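You operate a simulated robot arm through the tools that you are given. There is no shell and no other tool. Be economical: measure what you need, move in short steps, check, and stop when the job is done.

The job below is to be done with a simulated two-armed robot. You get a single attempt, and the scene is never put back.

Task
Put the small ring on the counter of the stock rack away on the inside of the top tray. Open the left drawer of the gauge bench, fetch the medium box from the counter of the stock rack and set it in the inside of the left drawer of the gauge bench and shut the drawer again. Take the purple-band small ring and put it on top of the cream holder. Open the left drawer of the parts bench. Any order will do.

Only the result counts: the job must be done as asked and must still hold three seconds after the hand-in. Knocking over, shifting, dropping, spilling or breaking anything else fails it.

Robot
Two 6-joint arms with two-finger grippers on one trunk, on a base that drives. Base frame: it is fixed to the floor where the robot stands at the start and does not move with it; the origin is under the middle of the robot, x ahead of it, y to its left, z up; the surface under the hand at the start is at about z = 0.84. Readings come in m, rad, newtons and seconds.
The left shoulder is at the start at [0.03, 0.178, 1.013], the right one opposite. With the tool pointing down near the work surface each hand reaches from about 0.44 to 0.84 m from the robot's upright axis, wherever it stands, measured 20 degrees to its own side. Places, roughly: cream holder (6x6x3 cm) [0.8, -0.1, 0.9]; inside of the left drawer of the gauge bench [-1.9, 1.7, 0.7]; inside of the top tray [-3.1, -3.2, 0.9]; left drawer of the gauge bench [-1.9, 1.6, 0.8]; left drawer of the parts bench [-4.7, 1.6, 0.8]; medium box [0.5, 0, 0.75]; purple-band small ring (5x5x2 cm) [0.8, 0.1, 0.8]; small ring (5x5x2 cm) [0.5, 0.1, 0.8]. Payload 2.54 kg a hand.
The TCP of each hand is the grasp point between the finger pads, 0.03 m short of the fingertips. In the tool frame z runs along the fingers and y along their closing line. Largest opening 0.116 m; the body of the gripper starts 0.095 m behind the TCP.
Orientation is that of the tool frame in the base frame, as a unit quaternion [x, y, z, w]. With the fingers straight down and closing along the base's y, the tool's x points along the base's -x, its y along +y and its z along -z.

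Tools
- The arms move only by the tool nudge_tool. It takes "left_motion", "right_motion" or both (then of equal length, played together; a hand with none holds still); each is a list of rows, each a list of 7 numbers: the shift along the tool's x, y, z in units of 25 mm (1.0 is 25 mm), then the turn, a rotation vector about the tool's x, y, z in units of 8 degrees (1.0 is 8 degrees), then the finger opening in m, from 0 to 0.116. In form: [[dx, dy, dz, ax, ay, az, claw], ...]. A call has 1 to 8 rows; each row shifts and turns the commanded pose from where the row before left it, along the tool's axes as they then stand. A call with a number of a shift or a turn outside -1 to 1 is refused whole. Rows are played at 5 a second. More than 0.05 m and 0.15 rad between two rows, or a gripper value outside its range, and nothing of the call is played. Where a pose cannot be reached the arm comes as near as it can. A force on the tool above 40 N (or 10 N above the force at the start of the call, whichever is more), or a blocked arm, ends the call early, and 0.2 s more pass. Each finger travels about 0.153 m/s and halts on what it meets, pressing with about 34 N; the grip force reading is that of the motor and also rises with nothing between the fingers. The clock runs only during rows and for 0.2 s after the last one: add rows that do not move to give the fingers time. The reply holds the time, the measured pose of the TCP, the force on the tool along the base axes, the opening and the grip force, in the units named above and with some noise, with the torque about the TCP (base axes, N m) and any sound that the robot's microphone picked up, and new pictures: "views" is both (left out), scene, wrist or none (wrist: the cameras of the hands that moved).
- Cameras (640 x 400 px; columns grow to the right, rows downward): "scene" is now at [0.0387, -0.0081, 1.7239]; the picture's right is [-0.11, -0.99, 0.00], its down [-0.85, 0.09, -0.53] and it looks along [0.52, -0.06, -0.85] (base axes); focal length 280 px, centre (320, 200). "left" rides on the left gripper at [0.069, 0.015, -0.122] in its tool frame; the picture's right is [-0.21, 0.98, 0.00], its down [-0.83, -0.18, -0.53] and it looks along [-0.52, -0.11, 0.85] (tool axes); focal length 251 px, centre (320, 200). "right" rides on the right gripper at [0.069, -0.015, -0.122] in its tool frame; the picture's right is [0.21, 0.98, 0.00], its down [-0.83, 0.18, -0.53] and it looks along [-0.52, 0.11, 0.85] (tool axes); focal length 251 px, centre (320, 200).
- move_column(by): slides the trunk up (or, below 0, down) by that many m; the arms and the scene camera ride with it, the base frame stays. It gives what a move gives, with no picture.
- roll_base(legs): drives the robot by 1 to 6 legs, each [ahead, left, turn to the left] in m, m and rad, along the robot's own axes; the way and the turn of a leg run together, so that a leg with both is an arc; at most 1.5 m and 3.142 rad a leg. The arms and the cameras ride along, it lands a little off, and it stops where it bumps. It gives what a move gives, and a new picture of the scene camera.
- turn_head(pan, tilt): turns the head with the scene camera to pan (to the left, within 2.496 rad either way) and tilt (down, from -0.506 to 1.204), counted from straight ahead of the robot. It gives what a move gives, and a new picture of the scene camera.
- measure_at(camera, pixels): there is no depth. For up to 12 entries [column, row, z] of the newest picture of that camera ("zoom" is the newest enlarged one), the place [x, y] in the base frame at which the ray of that pixel passes the height z, good to about 0.002 m. It takes no simulated time.
- inspect(camera, box): a new picture of the part [left, top, right, bottom] of that camera's present view, enlarged. It takes no simulated time.
- sign_off(): hands the job in; it is judged then, once.

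Keep the steps short. Do not move on a guess: measure, check each grasp and each placing, and mend mistakes. In all there are 110 turns and 260 pictures (those below and enlarged ones count). Leave the grippers open and the arms clear of the work at the hand-in unless told otherwise, and finish with a single line.

The tools are called after ">>>" by a JSON object that holds its "fn" and its "kwargs". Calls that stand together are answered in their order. nudge_tool: Moves the arms, as the interface text tells. Its arguments: {"type":"object","properties":{"left_motion":{"type":"array"},"right_motion":{"type":"array"},"views":{"type":"string","enum":["both","scene","wrist","none"]}},"required":[]} The other tools are called the same way: move_column (by) slides the trunk up or down; roll_base (legs) drives the base; turn_head (pan, tilt) turns the head that bears the scene camera; measure_at (camera, pixels) gives the place at which the rays of pixels pass given heights; inspect (camera, box) takes an enlarged picture of a part of a camera's view; sign_off () hands the job in.

At the start:

```text
clock: 0.0
left_position: [0.3482, 0.1077, 1.0794]
left_tcp_rot: [0.001, 1.0, 0.0, 0.001]
left_force: [0.1, -0.5, 0.0]
left_wrist_torque: [0.02, 0.0, 0.01]
left_grip_width: 0.116
left_finger_force: 0.0
right_position: [0.5094, -0.2153, 1.1707]
right_tcp_rot: [0.0, 1.0, 0.0, 0.0]
right_force: [0.8, -0.8, -0.6]
right_wrist_torque: [0.03, 0.04, 0.0]
right_grip_width: 0.1159
right_finger_force: 0.1
trunk travel left (down, up): [-0.225, 0.315]
robot x, y, heading: [-0.0009, 0.0019, 0.001]
head pan, tilt: [-0.106, 1.016]
```

scene: 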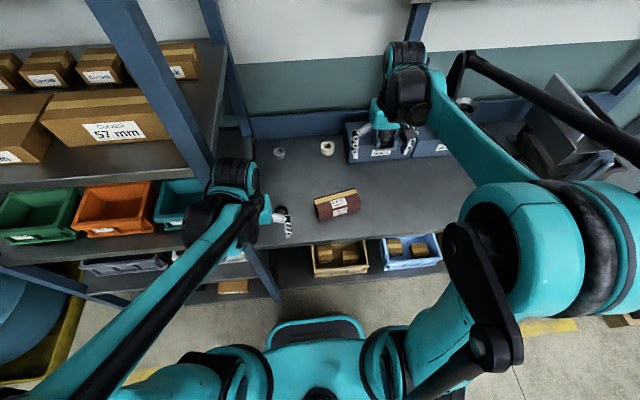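
right: 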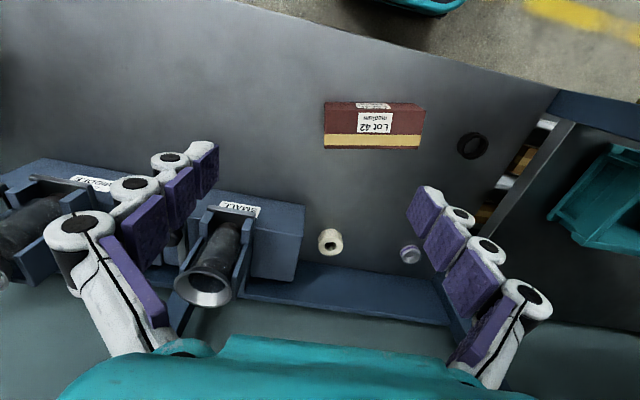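
left: 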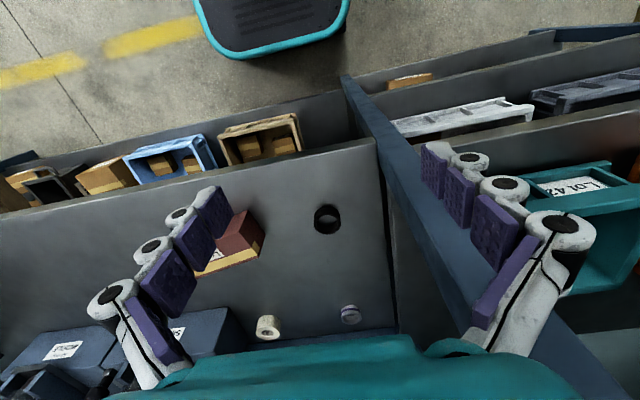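

I see the brown box, the black ring, the purple-band ring and the cream holder on the counter. I'll enlarge the views before measuring.

>>> {"fn": "inspect", "kwargs": {"camera": "right", "box": [300, 80, 500, 280]}}

>>> {"fn": "inspect", "kwargs": {"camera": "left", "box": [180, 180, 400, 360]}}

>>> {"fn": "measure_at", "kwargs": {"camera": "right", "pixels": [[323, 148, 0.84], [424, 150, 0.84], [326, 103, 0.84], [424, 103, 0.84], [473, 146, 0.85], [411, 254, 0.85], [330, 241, 0.85]]}}

>>> {"fn": "measure_at", "kwargs": {"camera": "left", "pixels": [[328, 219, 0.85], [351, 314, 0.85], [268, 327, 0.85], [265, 240, 0.84]]}}

```text
2.00 times, centred on (400, 180) of right
```

zoom: 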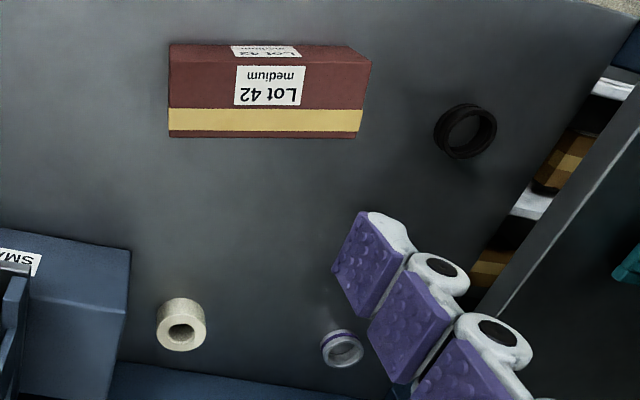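

```text
2.22 times, centred on (290, 270) of left
```

zoom: 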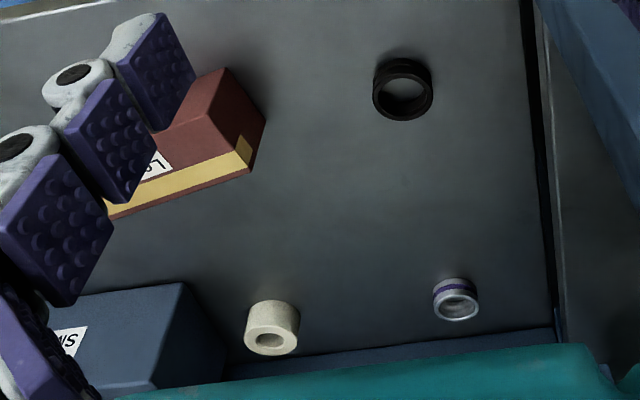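

```text
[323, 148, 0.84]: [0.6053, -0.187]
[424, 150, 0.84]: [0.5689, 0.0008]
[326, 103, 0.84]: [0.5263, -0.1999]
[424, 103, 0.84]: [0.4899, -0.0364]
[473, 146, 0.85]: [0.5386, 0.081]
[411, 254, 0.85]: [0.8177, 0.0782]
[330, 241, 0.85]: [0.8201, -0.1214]
```

```text
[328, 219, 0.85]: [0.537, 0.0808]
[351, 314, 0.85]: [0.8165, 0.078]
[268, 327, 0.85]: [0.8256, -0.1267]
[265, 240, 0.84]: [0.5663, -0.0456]
```

Both wrist cameras agree on the rings. The box's shape and yaw need a clearer look from the scene camera.

>>> {"fn": "inspect", "kwargs": {"camera": "scene", "box": [260, 120, 420, 230]}}

>>> {"fn": "inspect", "kwargs": {"camera": "right", "box": [315, 90, 435, 165]}}

```text
3.64 times, centred on (340, 175) of scene
```

zoom: 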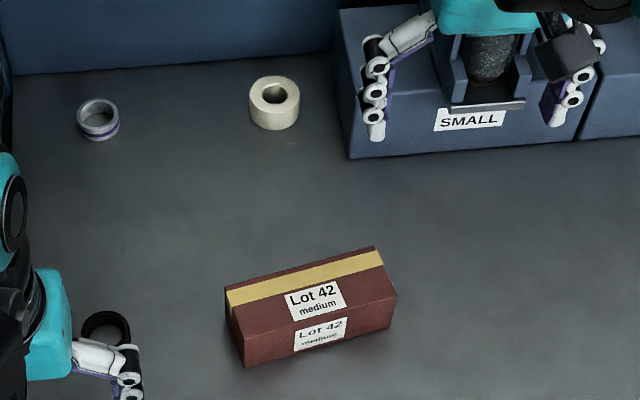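

```text
5.33 times, centred on (375, 128) of right
```

zoom: 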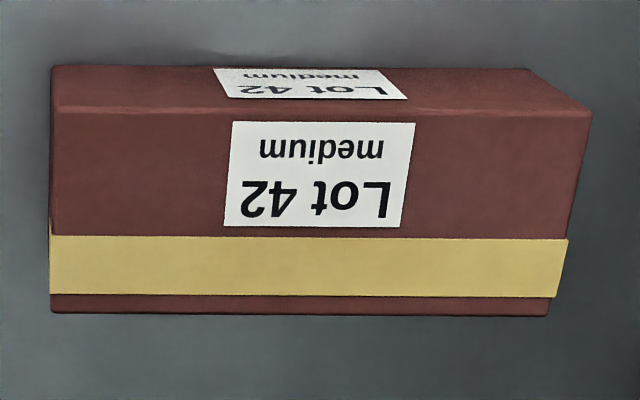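

The top face corners in the enlarged view are (50,107), (592,113), (548,315), (50,313); the near bottom corners are (52,68), (530,70). I'll measure them at candidate heights.

>>> {"fn": "measure_at", "kwargs": {"camera": "zoom", "pixels": [[52, 68, 0.84], [530, 70, 0.84], [50, 107, 0.89], [592, 113, 0.89], [548, 315, 0.89], [50, 313, 0.89], [50, 107, 0.91], [592, 113, 0.91], [548, 315, 0.91], [50, 313, 0.91], [50, 107, 0.9], [592, 113, 0.9]]}}

>>> {"fn": "measure_at", "kwargs": {"camera": "left", "pixels": [[265, 235, 0.89], [258.5, 257, 0.84], [247, 210, 0.9], [265, 235, 0.9]]}}

```text
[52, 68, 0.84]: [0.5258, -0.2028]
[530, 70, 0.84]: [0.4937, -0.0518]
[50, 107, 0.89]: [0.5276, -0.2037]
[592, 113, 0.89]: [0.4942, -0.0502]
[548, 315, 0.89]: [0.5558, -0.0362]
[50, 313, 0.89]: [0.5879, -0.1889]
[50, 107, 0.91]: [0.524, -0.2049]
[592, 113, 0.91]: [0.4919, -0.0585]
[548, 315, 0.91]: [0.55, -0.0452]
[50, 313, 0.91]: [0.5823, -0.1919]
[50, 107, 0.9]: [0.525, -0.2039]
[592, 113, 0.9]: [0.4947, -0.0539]
```

```text
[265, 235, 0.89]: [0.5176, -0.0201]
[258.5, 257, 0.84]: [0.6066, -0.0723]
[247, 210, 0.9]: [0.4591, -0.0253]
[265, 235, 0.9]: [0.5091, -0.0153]
```

The left view disagrees slightly; I'll enlarge the box there to identify its corners.

>>> {"fn": "inspect", "kwargs": {"camera": "left", "box": [200, 190, 300, 290]}}

```text
4.00 times, centred on (250, 240) of left
```

zoom: 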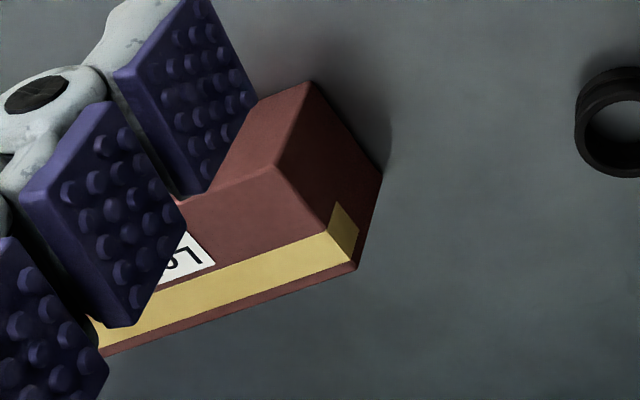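

>>> {"fn": "measure_at", "kwargs": {"camera": "zoom", "pixels": [[310, 82, 0.84], [381, 174, 0.84], [276, 166, 0.89], [355, 268, 0.89], [276, 166, 0.9], [355, 268, 0.9], [276, 166, 0.895], [355, 268, 0.895]]}}

```text
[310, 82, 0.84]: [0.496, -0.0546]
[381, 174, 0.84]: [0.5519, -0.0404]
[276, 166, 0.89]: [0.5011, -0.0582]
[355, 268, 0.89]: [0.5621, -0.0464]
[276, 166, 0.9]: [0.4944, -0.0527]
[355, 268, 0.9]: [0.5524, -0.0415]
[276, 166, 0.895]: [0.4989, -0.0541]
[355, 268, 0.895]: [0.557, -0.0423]
```

Box top is at z≈0.90, centre (0.539,-0.122), yaw 0.20 rad. The ring and holder at x≈0.82 are at the edge of reach, so I check how much room there is in front of the base, plus the ring rims.

>>> {"fn": "measure_at", "kwargs": {"camera": "scene", "pixels": [[320, 317, 0.1], [320, 317, 0.3], [320, 317, 0.5], [330, 243, 0.84], [340, 275, 0.6], [262, 298, 0.6], [262, 298, 0.05]]}}

>>> {"fn": "inspect", "kwargs": {"camera": "scene", "box": [230, 200, 470, 350]}}

>>> {"fn": "inspect", "kwargs": {"camera": "scene", "box": [260, 130, 350, 185]}}

```text
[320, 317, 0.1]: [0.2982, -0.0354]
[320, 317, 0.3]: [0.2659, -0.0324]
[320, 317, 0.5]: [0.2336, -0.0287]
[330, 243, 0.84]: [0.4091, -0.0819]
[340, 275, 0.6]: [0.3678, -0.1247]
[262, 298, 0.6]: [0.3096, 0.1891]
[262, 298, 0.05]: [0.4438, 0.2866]
```

```text
2.67 times, centred on (350, 275) of scene
```

zoom: 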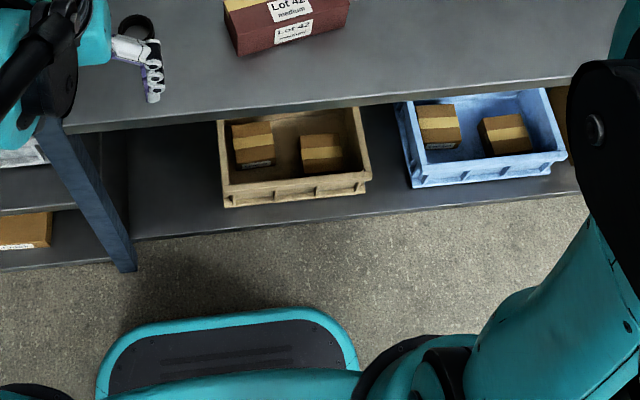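

```text
7.11 times, centred on (305, 158) of scene
```

zoom: 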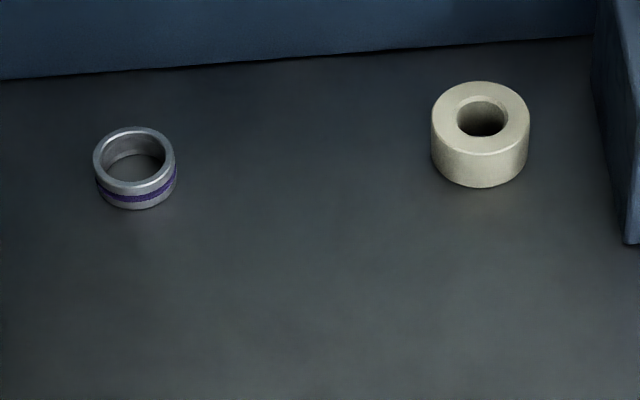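

Base front is at x≈0.30, shelf edge at 0.41, so a 0.06 m advance is safe. I first measure ring and holder rims.

>>> {"fn": "measure_at", "kwargs": {"camera": "zoom", "pixels": [[94, 158, 0.86], [175, 158, 0.86], [135, 127, 0.86], [135, 187, 0.86], [432, 118, 0.87], [529, 118, 0.87], [481, 81, 0.87], [481, 155, 0.87], [459, 117, 0.87], [508, 117, 0.87]]}}

>>> {"fn": "roll_base", "kwargs": {"legs": [[0.06, 0, 0]]}}

```text
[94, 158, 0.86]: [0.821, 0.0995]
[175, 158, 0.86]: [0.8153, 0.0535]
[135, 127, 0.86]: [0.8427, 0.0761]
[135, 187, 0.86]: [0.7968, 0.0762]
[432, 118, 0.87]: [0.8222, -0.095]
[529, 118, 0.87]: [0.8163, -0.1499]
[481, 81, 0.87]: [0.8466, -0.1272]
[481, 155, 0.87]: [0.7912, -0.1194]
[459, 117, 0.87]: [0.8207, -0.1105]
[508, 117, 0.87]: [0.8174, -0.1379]
```

```text
clock: 1.0
left_position: [0.4092, 0.1082, 1.0799]
left_tcp_rot: [-0.001, 1.0, 0.0, -0.001]
left_force: [-1.5, -1.6, 0.5]
left_wrist_torque: [0.06, 0.1, 0.12]
left_grip_width: 0.1159
left_finger_force: 0.0
right_position: [0.5729, -0.215, 1.1707]
right_tcp_rot: [-0.001, 1.0, 0.001, 0.0]
right_force: [0.3, 0.6, -0.3]
right_wrist_torque: [-0.03, 0.06, -0.02]
right_grip_width: 0.116
right_finger_force: 0.1
trunk travel left (down, up): [-0.225, 0.315]
robot x, y, heading: [0.0597, 0.002, -0.001]
head pan, tilt: [-0.106, 1.016]
```

scene: 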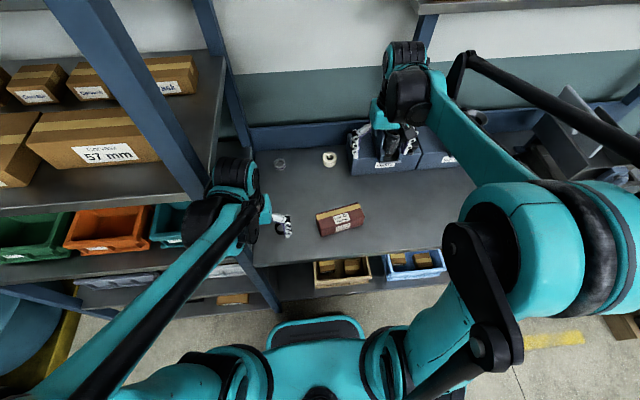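

Ring centre is (0.8195, 0.0764), OD 46 mm; holder centre (0.819,-0.122), OD 55 mm, top 0.87. Before moving in I check the distance to the left post and the backboard.

>>> {"fn": "inspect", "kwargs": {"camera": "scene", "box": [190, 60, 370, 190]}}

>>> {"fn": "inspect", "kwargs": {"camera": "left", "box": [200, 150, 480, 350]}}

```text
3.08 times, centred on (280, 125) of scene
```

zoom: 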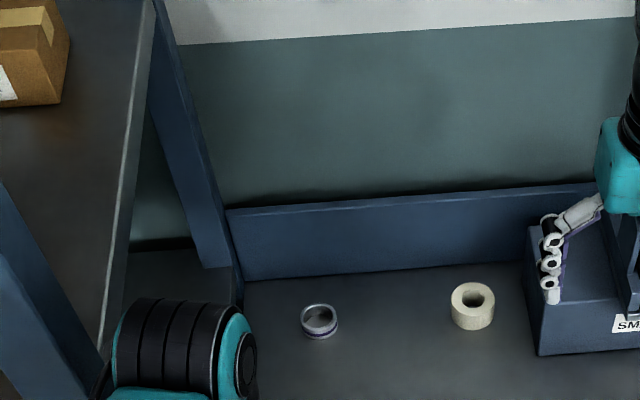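

```text
2.00 times, centred on (340, 250) of left
```

zoom: 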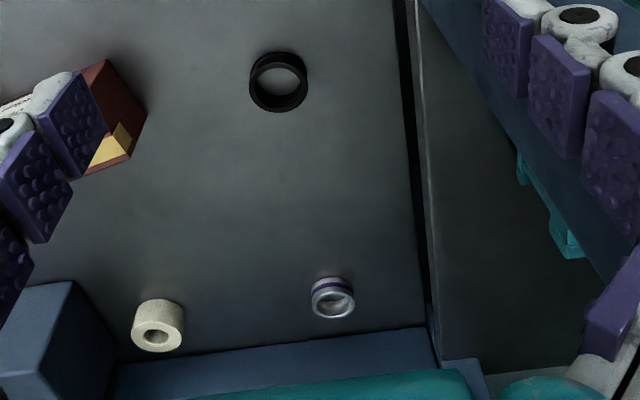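

>>> {"fn": "measure_at", "kwargs": {"camera": "zoom", "pixels": [[425, 328, 0.84], [410, 150, 0.84], [332, 350, 0.84], [120, 362, 0.84]]}}

>>> {"fn": "measure_at", "kwargs": {"camera": "scene", "pixels": [[258, 152, 0.84], [254, 129, 0.9], [254, 129, 0.94], [254, 129, 1.0], [255, 147, 0.84], [231, 80, 1.2], [232, 125, 1.2], [232, 125, 1.3], [223, 172, 1.2], [223, 172, 1.3]]}}

```text
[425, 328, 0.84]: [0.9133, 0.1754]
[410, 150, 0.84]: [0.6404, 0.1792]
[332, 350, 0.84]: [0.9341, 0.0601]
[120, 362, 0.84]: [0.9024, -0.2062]
```

```text
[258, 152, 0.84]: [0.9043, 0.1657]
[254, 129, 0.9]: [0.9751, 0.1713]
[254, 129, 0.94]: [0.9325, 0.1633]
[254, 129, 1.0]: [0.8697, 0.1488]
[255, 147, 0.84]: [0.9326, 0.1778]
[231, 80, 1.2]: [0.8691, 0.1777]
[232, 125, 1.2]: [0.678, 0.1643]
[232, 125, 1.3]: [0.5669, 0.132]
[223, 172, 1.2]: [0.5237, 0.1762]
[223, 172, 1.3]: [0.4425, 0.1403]
```

The upper shelf of the left rack sits close at y≥0.18, so I shift the base 0.15 m to the right so the left arm works straight ahead.

>>> {"fn": "roll_base", "kwargs": {"legs": [[0, -0.15, 0]]}}

```text
clock: 2.4
left_position: [0.4072, -0.0466, 1.0801]
left_tcp_rot: [-0.001, 1.0, 0.001, 0.0]
left_force: [0.6, 0.3, 0.3]
left_wrist_torque: [0.06, -0.02, 0.0]
left_grip_width: 0.1158
left_finger_force: 0.2
right_position: [0.571, -0.3699, 1.1716]
right_tcp_rot: [0.0, 1.0, 0.001, 0.001]
right_force: [0.5, -1.0, -0.4]
right_wrist_torque: [0.05, 0.04, 0.0]
right_grip_width: 0.1161
right_finger_force: 0.0
trunk travel left (down, up): [-0.225, 0.315]
robot x, y, heading: [0.058, -0.1519, -0.0]
head pan, tilt: [-0.106, 1.016]
```

scene: 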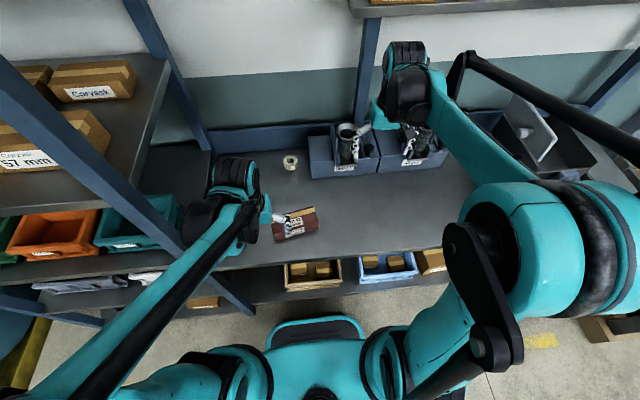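

The left hand moves ahead in two stretches toward above the purple ring.

>>> {"fn": "nudge_tool", "kwargs": {"left_motion": [[-1, 0.3, 0.1, 0, 0, 0, 0.08], [-1, 0.3, 0.1, 0, 0, 0, 0.08], [-1, 0.3, 0.1, 0, 0, 0, 0.08], [-1, 0.3, 0.1, 0, 0, 0, 0.08], [-1, 0.3, 0.1, 0, 0, 0, 0.08], [-1, 0.3, 0.1, 0, 0, 0, 0.08], [-1, 0.3, 0.1, 0, 0, 0, 0.08], [-1, 0.3, 0.1, 0, 0, 0, 0.08]], "views": "none"}}

>>> {"fn": "nudge_tool", "kwargs": {"left_motion": [[-1, 0.31, 0.3, 0, 0, 0, 0.08], [-1, 0.31, 0.3, 0, 0, 0, 0.08], [-1, 0.31, 0.3, 0, 0, 0, 0.08], [-1, 0.31, 0.3, 0, 0, 0, 0.08], [-1, 0.31, 0.3, 0, 0, 0, 0.08], [-1, 0.31, 0.3, 0, 0, 0, 0.08], [-1, 0.31, 0.3, 0, 0, 0, 0.08], [-1, 0.31, 0.3, 0, 0, 0, 0.08]]}}

```text
clock: 4.2
left_position: [0.6083, 0.0152, 1.06]
left_tcp_rot: [0.0, 1.0, 0.0, 0.0]
left_force: [1.0, -0.9, -0.1]
left_wrist_torque: [-0.02, 0.01, -0.01]
left_grip_width: 0.0799
left_finger_force: 0.0
right_position: [0.572, -0.3685, 1.1716]
right_tcp_rot: [0.0, 1.0, 0.0, 0.0]
right_force: [-0.4, 0.1, -0.5]
right_wrist_torque: [-0.03, 0.05, 0.0]
right_grip_width: 0.116
right_finger_force: 0.0
trunk travel left (down, up): [-0.225, 0.315]
robot x, y, heading: [0.0567, -0.1567, -0.002]
head pan, tilt: [-0.106, 1.016]
```

```text
clock: 6.0
left_position: [0.8089, 0.0766, 0.9997]
left_tcp_rot: [0.0, 1.0, 0.0, 0.0]
left_force: [0.0, 0.4, -0.4]
left_wrist_torque: [-0.04, 0.02, -0.02]
left_grip_width: 0.08
left_finger_force: 0.0
right_position: [0.57, -0.3681, 1.1711]
right_tcp_rot: [0.001, 1.0, 0.0, -0.001]
right_force: [0.9, 1.3, 0.0]
right_wrist_torque: [-0.03, 0.01, -0.02]
right_grip_width: 0.1162
right_finger_force: 0.1
trunk travel left (down, up): [-0.225, 0.315]
robot x, y, heading: [0.0581, -0.1545, 0.004]
head pan, tilt: [-0.106, 1.016]
```

scene: 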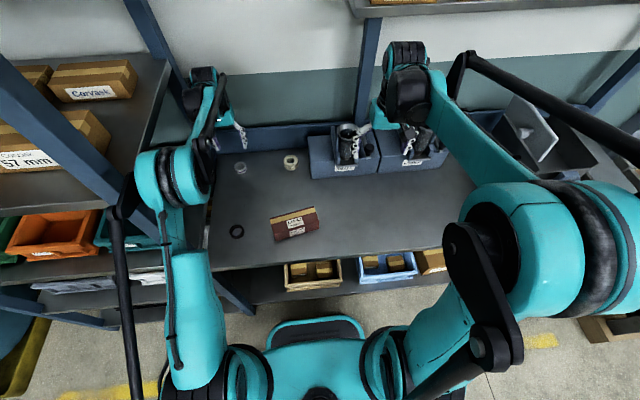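
left: 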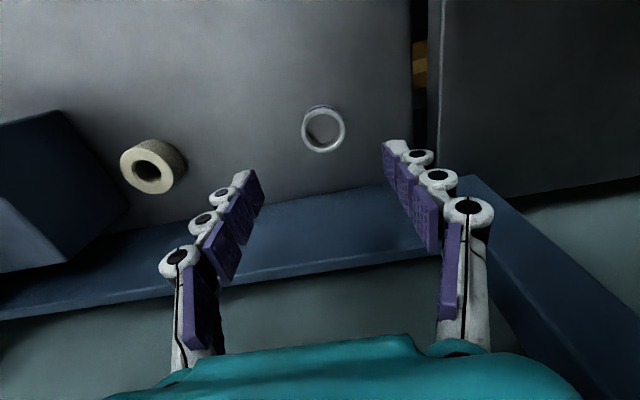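

The hand is above; I measure the ring and the holder once more from here.

>>> {"fn": "measure_at", "kwargs": {"camera": "left", "pixels": [[302, 130, 0.86], [345, 130, 0.86], [323, 108, 0.86], [323, 153, 0.86], [146, 168, 0.87], [121, 168, 0.87], [175, 168, 0.87]]}}

>>> {"fn": "inspect", "kwargs": {"camera": "left", "box": [100, 90, 420, 290]}}

```text
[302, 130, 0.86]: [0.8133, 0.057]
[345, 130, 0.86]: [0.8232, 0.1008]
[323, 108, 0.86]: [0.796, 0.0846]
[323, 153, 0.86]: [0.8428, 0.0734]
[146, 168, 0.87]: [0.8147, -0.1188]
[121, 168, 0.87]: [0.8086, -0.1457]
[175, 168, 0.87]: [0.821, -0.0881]
```

```text
2.00 times, centred on (260, 190) of left
```

zoom: 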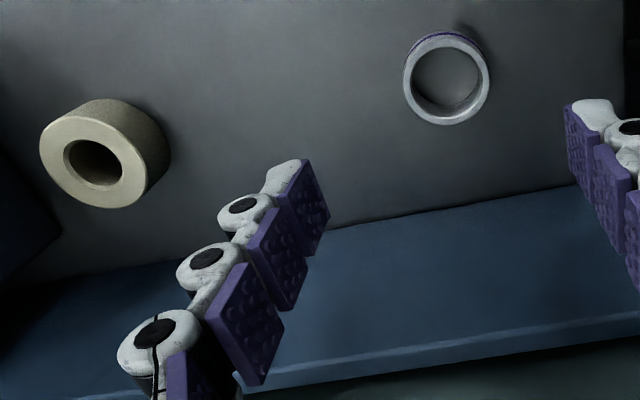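

Ring centre (0.8195,0.078). I descend so the fingertips are just above the counter (TCP 0.875) and then close.

>>> {"fn": "nudge_tool", "kwargs": {"left_motion": [[-0.42, 0.06, 0.5, 0, 0, 0, 0.08], [0, 0, 1, 0, 0, 0, 0.08], [0, 0, 1, 0, 0, 0, 0.08], [0, 0, 1, 0, 0, 0, 0.08], [0, 0, 0.9, 0, 0, 0, 0.08], [0, 0, 0.58, 0, 0, 0, 0.08], [0, 0, 0, 0, 0, 0, 0.03], [0, 0, 0, 0, 0, 0, 0.03]], "views": "wrist"}}

```text
clock: 7.8
left_position: [0.817, 0.0772, 0.8762]
left_tcp_rot: [0.0, 1.0, 0.0, 0.0]
left_force: [-0.3, -0.2, 1.6]
left_wrist_torque: [-0.02, 0.02, -0.03]
left_grip_width: 0.0454
left_finger_force: 34.0
right_position: [0.5696, -0.3692, 1.1713]
right_tcp_rot: [0.0, 1.0, -0.001, 0.0]
right_force: [-0.3, 0.2, 0.9]
right_wrist_torque: [-0.02, 0.02, 0.0]
right_grip_width: 0.116
right_finger_force: 0.0
trunk travel left (down, up): [-0.225, 0.315]
robot x, y, heading: [0.0577, -0.152, -0.0]
head pan, tilt: [-0.106, 1.016]
```

left: 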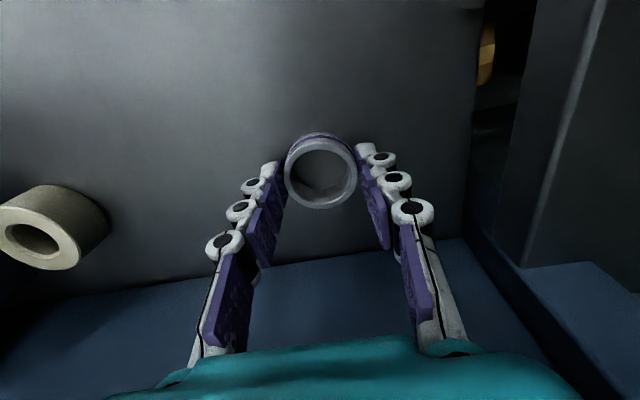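

Gripped at 45 mm. I lift and carry it across toward the holder.

>>> {"fn": "nudge_tool", "kwargs": {"left_motion": [[0, 0, -1, 0, 0, 0, 0.03], [0, 0, -1, 0, 0, 0, 0.03], [0, 0, -0.4, 0, 0, 0, 0.03], [0, -1, 0, 0, 0, 0, 0.03], [0, -1, 0, 0, 0, 0, 0.03], [0, -1, 0, 0, 0, 0, 0.03], [0, -1, 0, 0, 0, 0, 0.03], [0, -1, 0, 0, 0, 0, 0.03]], "views": "none"}}

>>> {"fn": "nudge_tool", "kwargs": {"left_motion": [[0, -1, 0, 0, 0, 0, 0.03], [0, -1, 0, 0, 0, 0, 0.03], [0, -0.6, 0, 0, 0, 0, 0.03], [0, 0, 0, 0, 0, 0, 0.03]]}}

```text
clock: 9.6
left_position: [0.8174, -0.0454, 0.9353]
left_tcp_rot: [-0.001, 1.0, 0.0, 0.0]
left_force: [0.0, -1.0, -0.2]
left_wrist_torque: [0.02, 0.0, -0.01]
left_grip_width: 0.03
left_finger_force: 0.0
right_position: [0.5718, -0.3684, 1.1722]
right_tcp_rot: [0.0, 1.0, 0.0, 0.0]
right_force: [0.3, -0.2, 0.6]
right_wrist_torque: [0.05, -0.01, -0.03]
right_grip_width: 0.1161
right_finger_force: 0.0
trunk travel left (down, up): [-0.225, 0.315]
robot x, y, heading: [0.0635, -0.1527, 0.0]
head pan, tilt: [-0.106, 1.016]
```

```text
clock: 10.6
left_position: [0.819, -0.1125, 0.9358]
left_tcp_rot: [0.001, 1.0, 0.0, 0.0]
left_force: [0.2, 0.8, 0.1]
left_wrist_torque: [-0.01, 0.02, 0.02]
left_grip_width: 0.0299
left_finger_force: 0.0
right_position: [0.5711, -0.3685, 1.1708]
right_tcp_rot: [0.0, 1.0, 0.0, 0.0]
right_force: [0.9, 0.2, 0.1]
right_wrist_torque: [-0.01, -0.01, 0.0]
right_grip_width: 0.1158
right_finger_force: 0.1
trunk travel left (down, up): [-0.225, 0.315]
robot x, y, heading: [0.0606, -0.1515, 0.004]
head pan, tilt: [-0.106, 1.016]
```

scene: 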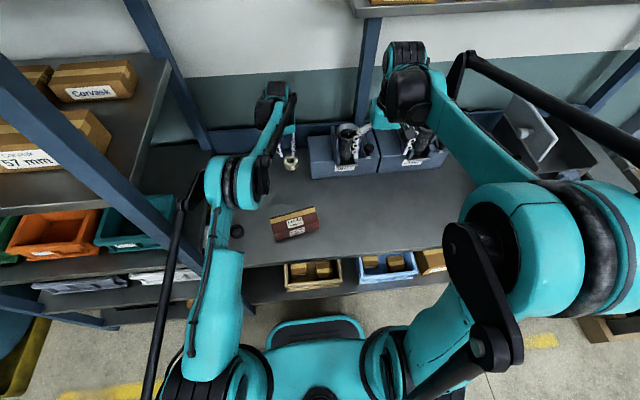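
left: 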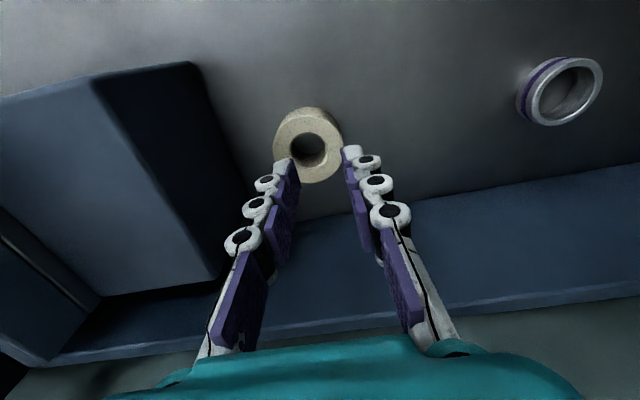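

The ring slipped out on the lift (width fell to 30 mm); it still stands on the counter. I look closely at it and re-measure.

>>> {"fn": "inspect", "kwargs": {"camera": "left", "box": [480, 30, 640, 150]}}

>>> {"fn": "measure_at", "kwargs": {"camera": "left", "pixels": [[530, 95, 0.86], [602, 85, 0.86], [565, 57, 0.86], [565, 125, 0.86], [566, 90, 0.86], [309, 146, 0.87]]}}

>>> {"fn": "inspect", "kwargs": {"camera": "scene", "box": [200, 130, 320, 205]}}

```text
3.33 times, centred on (560, 90) of left
```

zoom: 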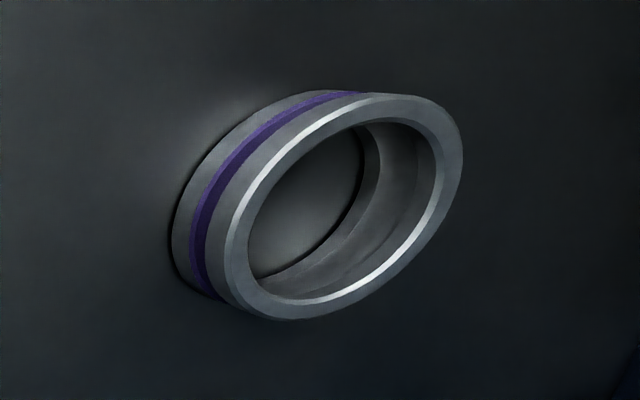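

```text
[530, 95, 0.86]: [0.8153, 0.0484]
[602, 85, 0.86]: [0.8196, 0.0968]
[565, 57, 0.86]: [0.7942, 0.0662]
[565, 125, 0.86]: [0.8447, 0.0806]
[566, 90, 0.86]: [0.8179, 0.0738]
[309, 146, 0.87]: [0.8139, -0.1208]
```

```text
5.33 times, centred on (260, 168) of scene
```

zoom: 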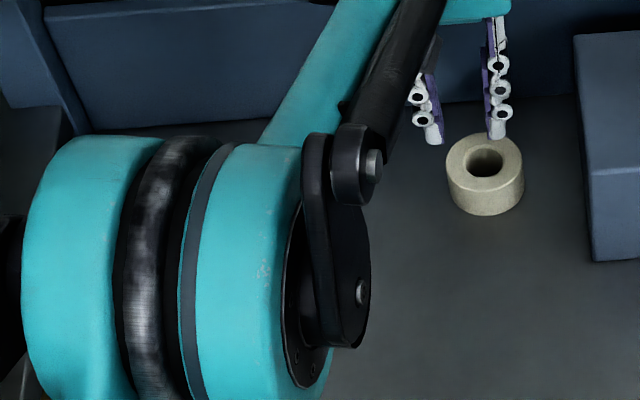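

The ring is at about (0.818,0.075). I return above it, open, and this time will grip lower.

>>> {"fn": "nudge_tool", "kwargs": {"left_motion": [[0, 1, -0.2, 0, 0, 0, 0.08], [0, 1, 0, 0, 0, 0, 0.08], [0, 1, 0, 0, 0, 0, 0.08], [0, 1, 0, 0, 0, 0, 0.08], [0, 1, 0, 0, 0, 0, 0.08], [0, 1, 0, 0, 0, 0, 0.08], [0, 1, 0, 0, 0, 0, 0.08], [0, 0.5, 0, 0, 0, 0, 0.08]], "views": "wrist"}}

```text
clock: 12.4
left_position: [0.8174, 0.0766, 0.9415]
left_tcp_rot: [0.0, 1.0, 0.0, -0.001]
left_force: [-0.8, 0.0, 0.5]
left_wrist_torque: [0.02, 0.03, 0.02]
left_grip_width: 0.0801
left_finger_force: 0.0
right_position: [0.5705, -0.3676, 1.1716]
right_tcp_rot: [0.001, 1.0, 0.0, 0.0]
right_force: [-0.1, -0.5, 1.2]
right_wrist_torque: [-0.03, -0.03, 0.04]
right_grip_width: 0.116
right_finger_force: 0.1
trunk travel left (down, up): [-0.225, 0.315]
robot x, y, heading: [0.0592, -0.1543, -0.002]
head pan, tilt: [-0.106, 1.016]
```

left: 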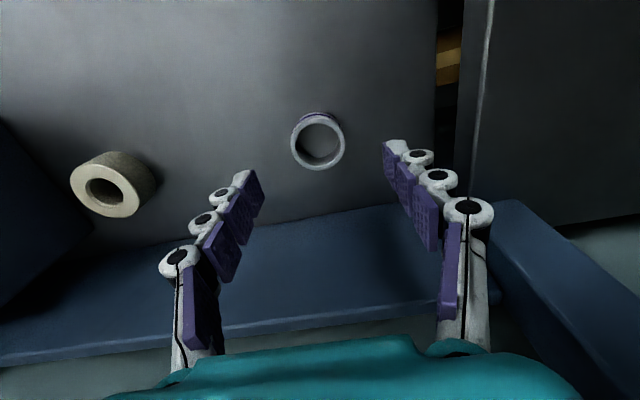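

>>> {"fn": "measure_at", "kwargs": {"camera": "left", "pixels": [[291, 145, 0.86], [345, 145, 0.86], [318, 118, 0.86], [318, 171, 0.86]]}}

>>> {"fn": "nudge_tool", "kwargs": {"left_motion": [[0, 0, 1, 0, 0, 0, 0.08], [0, 0, 1, 0, 0, 0, 0.08], [0, 0, 0.5, 0, 0, 0, 0.08], [0, 0, 0.18, 0, 0, 0, 0.08], [0, 0, 0.12, 0, 0, 0, 0.08]], "views": "wrist"}}

```text
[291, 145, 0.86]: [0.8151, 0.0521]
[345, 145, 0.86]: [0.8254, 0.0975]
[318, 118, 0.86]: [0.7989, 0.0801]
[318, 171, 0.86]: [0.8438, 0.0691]
```

```text
clock: 13.6
left_position: [0.8192, 0.0761, 0.8706]
left_tcp_rot: [0.0, 1.0, 0.0, -0.001]
left_force: [-1.2, 0.2, -0.2]
left_wrist_torque: [0.0, 0.0, 0.02]
left_grip_width: 0.0799
left_finger_force: 0.1
right_position: [0.5707, -0.3688, 1.1704]
right_tcp_rot: [0.0, 1.0, 0.0, 0.0]
right_force: [0.0, 0.0, -0.2]
right_wrist_torque: [-0.01, -0.01, 0.0]
right_grip_width: 0.1162
right_finger_force: 0.0
trunk travel left (down, up): [-0.225, 0.315]
robot x, y, heading: [0.0606, -0.1537, -0.001]
head pan, tilt: [-0.106, 1.016]
```

left: 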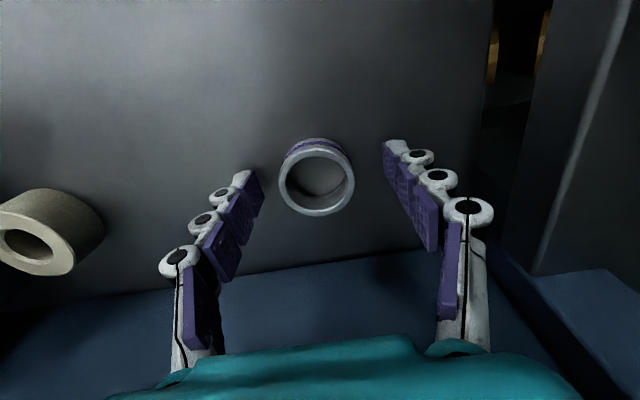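

No contact yet at 0.8706. I lower another 3 mm in small steps, close, and lift only slightly to test.

>>> {"fn": "nudge_tool", "kwargs": {"left_motion": [[0, 0, 0.06, 0, 0, 0, 0.08], [0, 0, 0.06, 0, 0, 0, 0.06], [0, 0, 0, 0, 0, 0, 0.04], [0, 0, 0, 0, 0, 0, 0.02], [0, 0, 0, 0, 0, 0, 0.02], [0, 0, -0.2, 0, 0, 0, 0.02], [0, 0, -0.2, 0, 0, 0, 0.02], [0, 0, -0.2, 0, 0, 0, 0.02]], "views": "wrist"}}

```text
clock: 15.4
left_position: [0.8174, 0.0746, 0.8829]
left_tcp_rot: [0.0, 1.0, 0.0, 0.0]
left_force: [0.5, 0.3, -0.3]
left_wrist_torque: [-0.03, 0.02, -0.01]
left_grip_width: 0.0455
left_finger_force: 34.1
right_position: [0.5712, -0.3678, 1.1724]
right_tcp_rot: [0.0, 1.0, 0.0, 0.0]
right_force: [0.1, -0.9, 0.7]
right_wrist_torque: [0.04, -0.01, 0.0]
right_grip_width: 0.1159
right_finger_force: 0.1
trunk travel left (down, up): [-0.225, 0.315]
robot x, y, heading: [0.0604, -0.1585, -0.004]
head pan, tilt: [-0.106, 1.016]
```

left: 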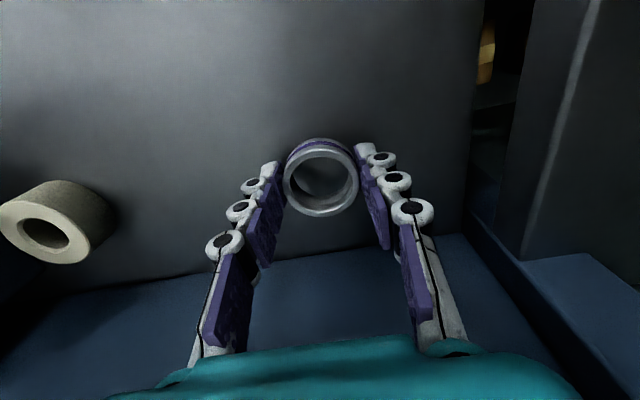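

It holds after a 13 mm lift. I lift on gently and start across.

>>> {"fn": "nudge_tool", "kwargs": {"left_motion": [[0, 0, -0.4, 0, 0, 0, 0.02], [0, 0, -0.4, 0, 0, 0, 0.02], [0, 0, -0.4, 0, 0, 0, 0.02], [0, 0, -0.4, 0, 0, 0, 0.02], [0, -0.4, 0, 0, 0, 0, 0.02], [0, -0.7, 0, 0, 0, 0, 0.02], [0, -0.7, 0, 0, 0, 0, 0.02], [0, -0.7, 0, 0, 0, 0, 0.02]], "views": "none"}}

>>> {"fn": "nudge_tool", "kwargs": {"left_motion": [[0, -0.7, 0, 0, 0, 0, 0.02], [0, -0.7, 0, 0, 0, 0, 0.02], [0, -0.7, 0, 0, 0, 0, 0.02], [0, -0.7, 0, 0, 0, 0, 0.02], [0, -0.7, 0, 0, 0, 0, 0.02], [0, -0.7, 0, 0, 0, 0, 0.02], [0, -0.7, 0, 0, 0, 0, 0.02], [0, -0.4, 0, 0, 0, 0, 0.02]]}}

```text
clock: 17.2
left_position: [0.8181, 0.0129, 0.9223]
left_tcp_rot: [0.0, 1.0, 0.0, 0.0]
left_force: [-0.6, 0.6, -1.1]
left_wrist_torque: [0.02, -0.01, -0.01]
left_grip_width: 0.0457
left_finger_force: 33.4
right_position: [0.5701, -0.3674, 1.1721]
right_tcp_rot: [0.0, 1.0, 0.0, 0.0]
right_force: [-0.6, 0.0, 0.7]
right_wrist_torque: [0.01, 0.02, 0.02]
right_grip_width: 0.1157
right_finger_force: 0.0
trunk travel left (down, up): [-0.225, 0.315]
robot x, y, heading: [0.0592, -0.1535, -0.001]
head pan, tilt: [-0.106, 1.016]
```

```text
clock: 19.0
left_position: [0.8171, -0.1192, 0.9221]
left_tcp_rot: [0.0, 1.0, 0.0, 0.0]
left_force: [-0.3, -0.2, -1.1]
left_wrist_torque: [-0.02, -0.01, 0.0]
left_grip_width: 0.0455
left_finger_force: 33.7
right_position: [0.5704, -0.3695, 1.1709]
right_tcp_rot: [0.001, 1.0, -0.001, 0.0]
right_force: [0.6, 0.7, -0.4]
right_wrist_torque: [-0.01, -0.01, 0.04]
right_grip_width: 0.1159
right_finger_force: 0.0
trunk travel left (down, up): [-0.225, 0.315]
robot x, y, heading: [0.0615, -0.1533, 0.004]
head pan, tilt: [-0.106, 1.016]
```

scene: 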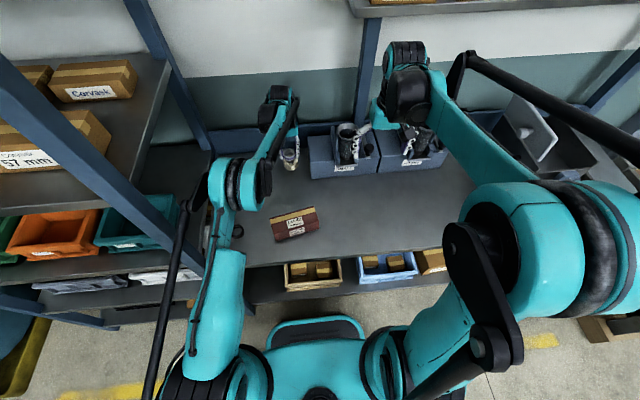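
left: 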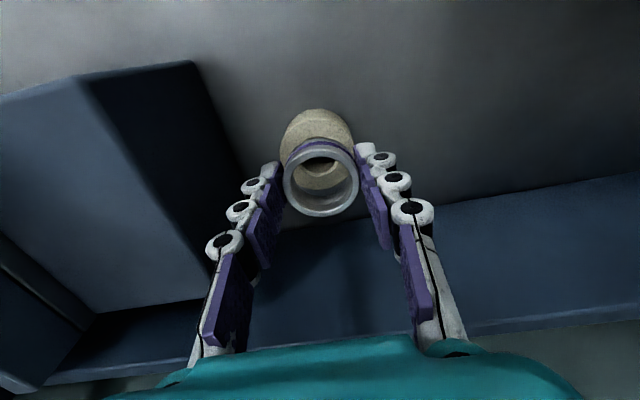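

Ring is hovering over the holder. I measure both rims to check alignment.

>>> {"fn": "inspect", "kwargs": {"camera": "left", "box": [270, 90, 370, 240]}}

>>> {"fn": "inspect", "kwargs": {"camera": "scene", "box": [260, 120, 340, 190]}}

```text
2.67 times, centred on (320, 165) of left
```

zoom: 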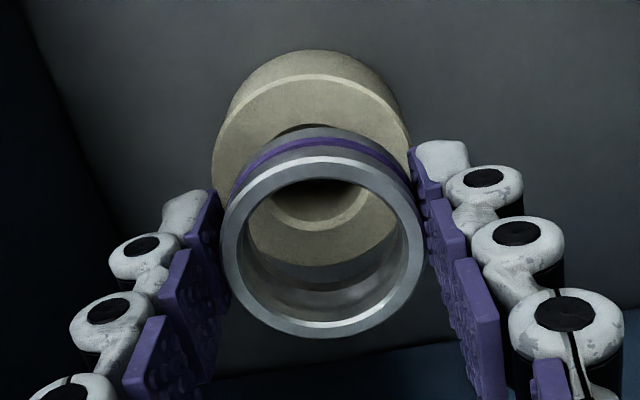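

```text
5.71 times, centred on (300, 155) of scene
```

zoom: 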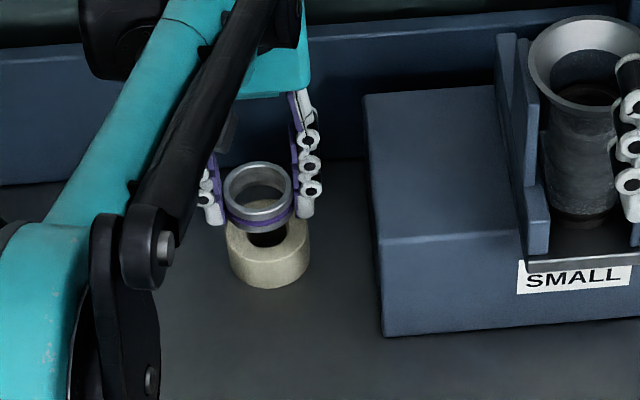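

>>> {"fn": "measure_at", "kwargs": {"camera": "left", "pixels": [[320.7, 182.2, 0.914], [316.6, 167.2, 0.87], [320.7, 182.2, 0.91]]}}

```text
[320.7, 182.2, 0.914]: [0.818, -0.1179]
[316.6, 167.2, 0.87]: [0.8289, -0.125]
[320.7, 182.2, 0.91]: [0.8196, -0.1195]
```

>>> {"fn": "measure_at", "kwargs": {"camera": "zoom", "pixels": [[268, 225, 0.87], [268, 262, 0.87], [268, 289, 0.84], [227, 225, 0.87], [309, 225, 0.87], [258, 192, 0.914], [223, 192, 0.914], [292, 192, 0.914], [258, 161, 0.914], [258, 222, 0.914]]}}

```text
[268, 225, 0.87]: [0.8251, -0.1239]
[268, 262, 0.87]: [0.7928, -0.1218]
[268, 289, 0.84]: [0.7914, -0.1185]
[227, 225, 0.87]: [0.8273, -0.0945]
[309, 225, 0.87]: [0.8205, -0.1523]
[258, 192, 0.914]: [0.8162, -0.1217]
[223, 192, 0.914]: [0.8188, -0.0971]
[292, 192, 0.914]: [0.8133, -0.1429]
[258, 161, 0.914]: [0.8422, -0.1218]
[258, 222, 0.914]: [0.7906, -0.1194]
```

Estimates put the holder at about (0.821,-0.1225), the ring 3 mm short in both. I correct that and lower onto the holder.

>>> {"fn": "nudge_tool", "kwargs": {"left_motion": [[-0.14, -0.14, 0, 0, 0, 0, 0.02], [0, 0, 0.3, 0, 0, 0, 0.02], [0, 0, 0.3, 0, 0, 0, 0.02], [0, 0, 0.2, 0, 0, 0, 0.02], [0, 0, 0.1, 0, 0, 0, 0.02], [0, 0, 0, 0, 0, 0, 0.02]]}}

```text
clock: 20.4
left_position: [0.8222, -0.1232, 0.8995]
left_tcp_rot: [0.0, 1.0, 0.0, -0.001]
left_force: [0.1, 0.0, -0.4]
left_wrist_torque: [0.02, 0.02, -0.01]
left_grip_width: 0.0455
left_finger_force: 34.0
right_position: [0.5699, -0.3684, 1.1712]
right_tcp_rot: [0.0, 1.0, -0.001, 0.0]
right_force: [0.6, -0.1, -0.4]
right_wrist_torque: [0.03, 0.0, 0.02]
right_grip_width: 0.1159
right_finger_force: 0.0
trunk travel left (down, up): [-0.225, 0.315]
robot x, y, heading: [0.0615, -0.1542, -0.002]
head pan, tilt: [-0.106, 1.016]
```

scene: 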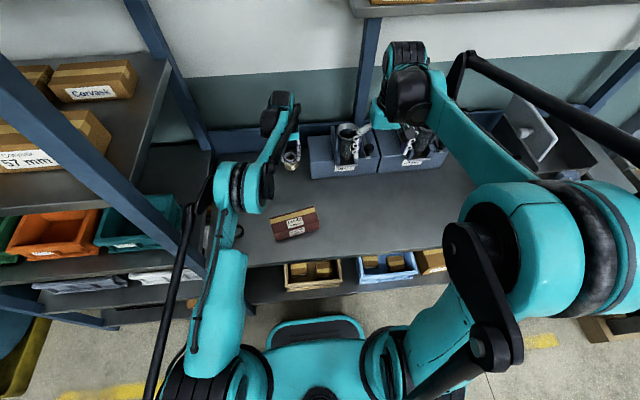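
left: 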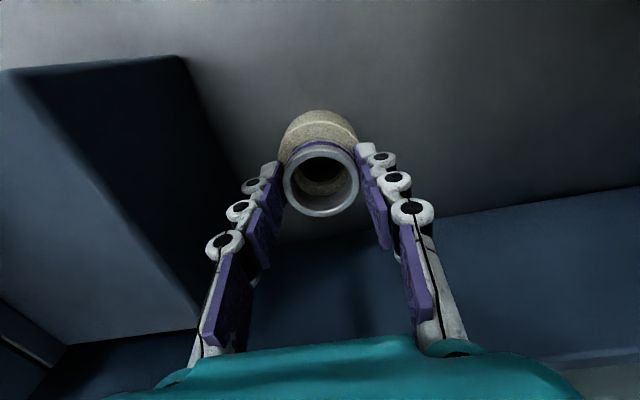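

Close, with no contact yet. I enlarge both views to check alignment and the remaining gap.

>>> {"fn": "inspect", "kwargs": {"camera": "left", "box": [270, 100, 370, 225]}}

>>> {"fn": "inspect", "kwargs": {"camera": "scene", "box": [265, 130, 321, 180]}}

```text
3.20 times, centred on (320, 162) of left
```

zoom: 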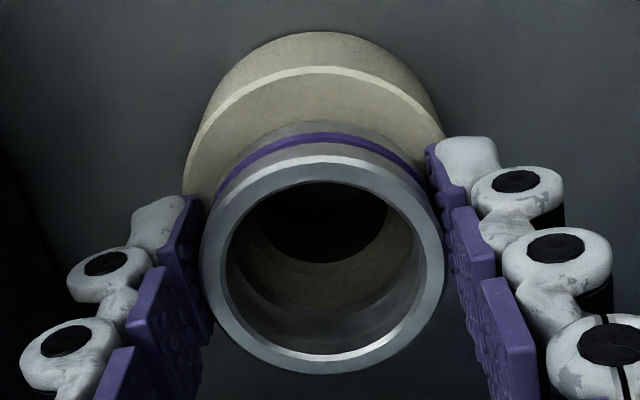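

```text
8.00 times, centred on (293, 155) of scene
```

zoom: 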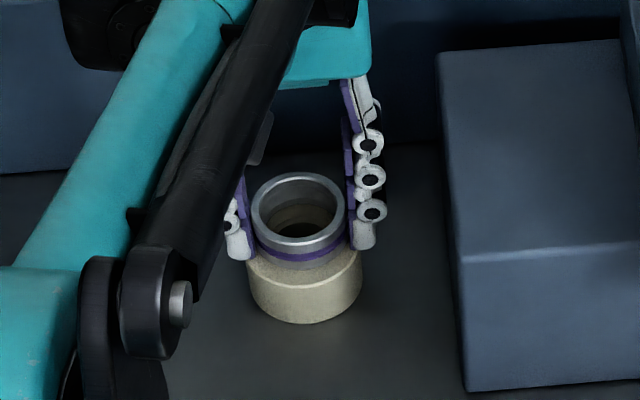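

>>> {"fn": "measure_at", "kwargs": {"camera": "left", "pixels": [[317.8, 156.4, 0.87], [317.8, 120.1, 0.87], [321, 182, 0.89], [321, 147.9, 0.89], [321, 216.4, 0.89], [277.2, 162, 0.87], [358.4, 150, 0.87]]}}

>>> {"fn": "measure_at", "kwargs": {"camera": "zoom", "pixels": [[304, 323, 0.84], [298, 173, 0.89], [298, 252, 0.89], [251, 215, 0.89], [346, 215, 0.89], [246, 270, 0.86], [363, 270, 0.86]]}}

```text
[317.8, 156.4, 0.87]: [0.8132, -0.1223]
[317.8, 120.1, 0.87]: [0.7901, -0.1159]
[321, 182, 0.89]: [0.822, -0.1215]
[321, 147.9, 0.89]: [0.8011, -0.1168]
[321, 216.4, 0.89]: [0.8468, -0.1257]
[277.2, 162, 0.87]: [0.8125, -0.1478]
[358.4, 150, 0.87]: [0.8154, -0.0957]
```

```text
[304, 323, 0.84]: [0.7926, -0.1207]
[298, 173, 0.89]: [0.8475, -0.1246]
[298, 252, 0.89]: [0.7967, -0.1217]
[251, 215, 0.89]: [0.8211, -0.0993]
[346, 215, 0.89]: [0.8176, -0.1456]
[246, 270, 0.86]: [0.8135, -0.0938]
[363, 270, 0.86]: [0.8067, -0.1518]
```

The ring is ~3 mm too far in x, y is right. I nudge back 2.5 mm and lower the last ~2–3 mm, then release.

>>> {"fn": "nudge_tool", "kwargs": {"left_motion": [[0.1, -0.03, 0, 0, 0, 0, 0.02], [0, 0, 0.06, 0, 0, 0, 0.02], [0, 0, 0.04, 0, 0, 0, 0.02], [0, 0, 0, 0, 0, 0, 0.02]], "views": "none"}}

```text
clock: 21.4
left_position: [0.8181, -0.1231, 0.8989]
left_tcp_rot: [0.0, 1.0, 0.0, 0.002]
left_force: [8.2, 0.0, 21.2]
left_wrist_torque: [0.04, -0.33, 0.0]
left_grip_width: 0.0455
left_finger_force: 33.8
right_position: [0.5696, -0.3669, 1.172]
right_tcp_rot: [-0.001, 1.0, 0.0, 0.001]
right_force: [0.0, 0.1, 0.3]
right_wrist_torque: [-0.01, 0.0, -0.01]
right_grip_width: 0.1159
right_finger_force: 0.0
trunk travel left (down, up): [-0.225, 0.315]
robot x, y, heading: [0.0589, -0.1563, 0.002]
head pan, tilt: [-0.106, 1.016]
```

Contact (21 N). I ease up 1.5 mm, open, and then rise.

>>> {"fn": "nudge_tool", "kwargs": {"left_motion": [[0, 0, -0.07, 0, 0, 0, 0.02], [0, 0, 0, 0, 0, 0, 0.046], [0, 0, 0, 0, 0, 0, 0.056], [0, 0, 0, 0, 0, 0, 0.066], [0, 0, -0.2, 0, 0, 0, 0.07], [0, 0, -0.7, 0, 0, 0, 0.07], [0, 0, -1, 0, 0, 0, 0.07], [0, 0, -1, 0, 0, 0, 0.07]]}}

```text
clock: 23.2
left_position: [0.8196, -0.1226, 0.9719]
left_tcp_rot: [0.001, 1.0, 0.0, 0.001]
left_force: [-0.1, 0.2, -0.3]
left_wrist_torque: [0.01, 0.0, -0.01]
left_grip_width: 0.0703
left_finger_force: 0.0
right_position: [0.5698, -0.3681, 1.1721]
right_tcp_rot: [-0.001, 1.0, 0.0, 0.0]
right_force: [0.5, 0.8, -0.2]
right_wrist_torque: [0.0, 0.01, 0.04]
right_grip_width: 0.116
right_finger_force: 0.1
trunk travel left (down, up): [-0.225, 0.315]
robot x, y, heading: [0.0659, -0.1562, -0.0]
head pan, tilt: [-0.106, 1.016]
```

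scene: 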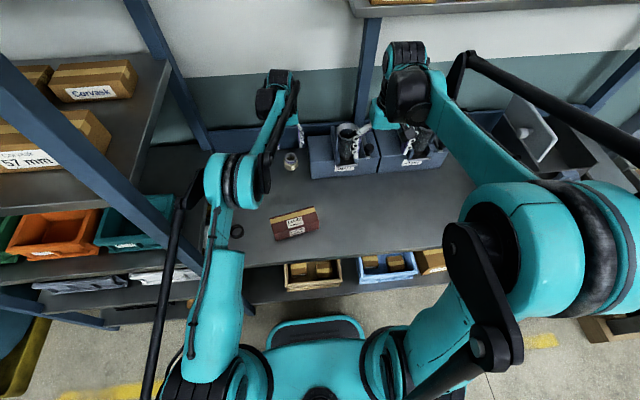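
left: 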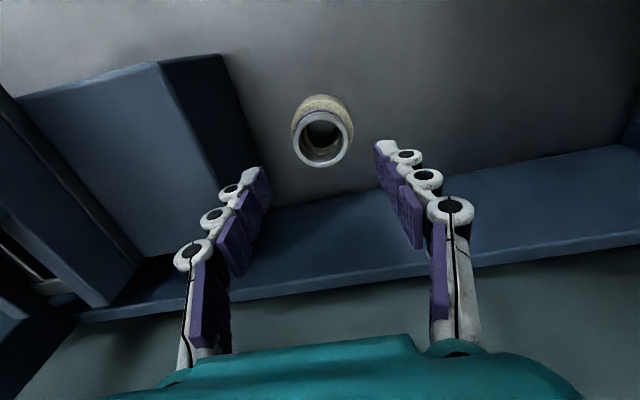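

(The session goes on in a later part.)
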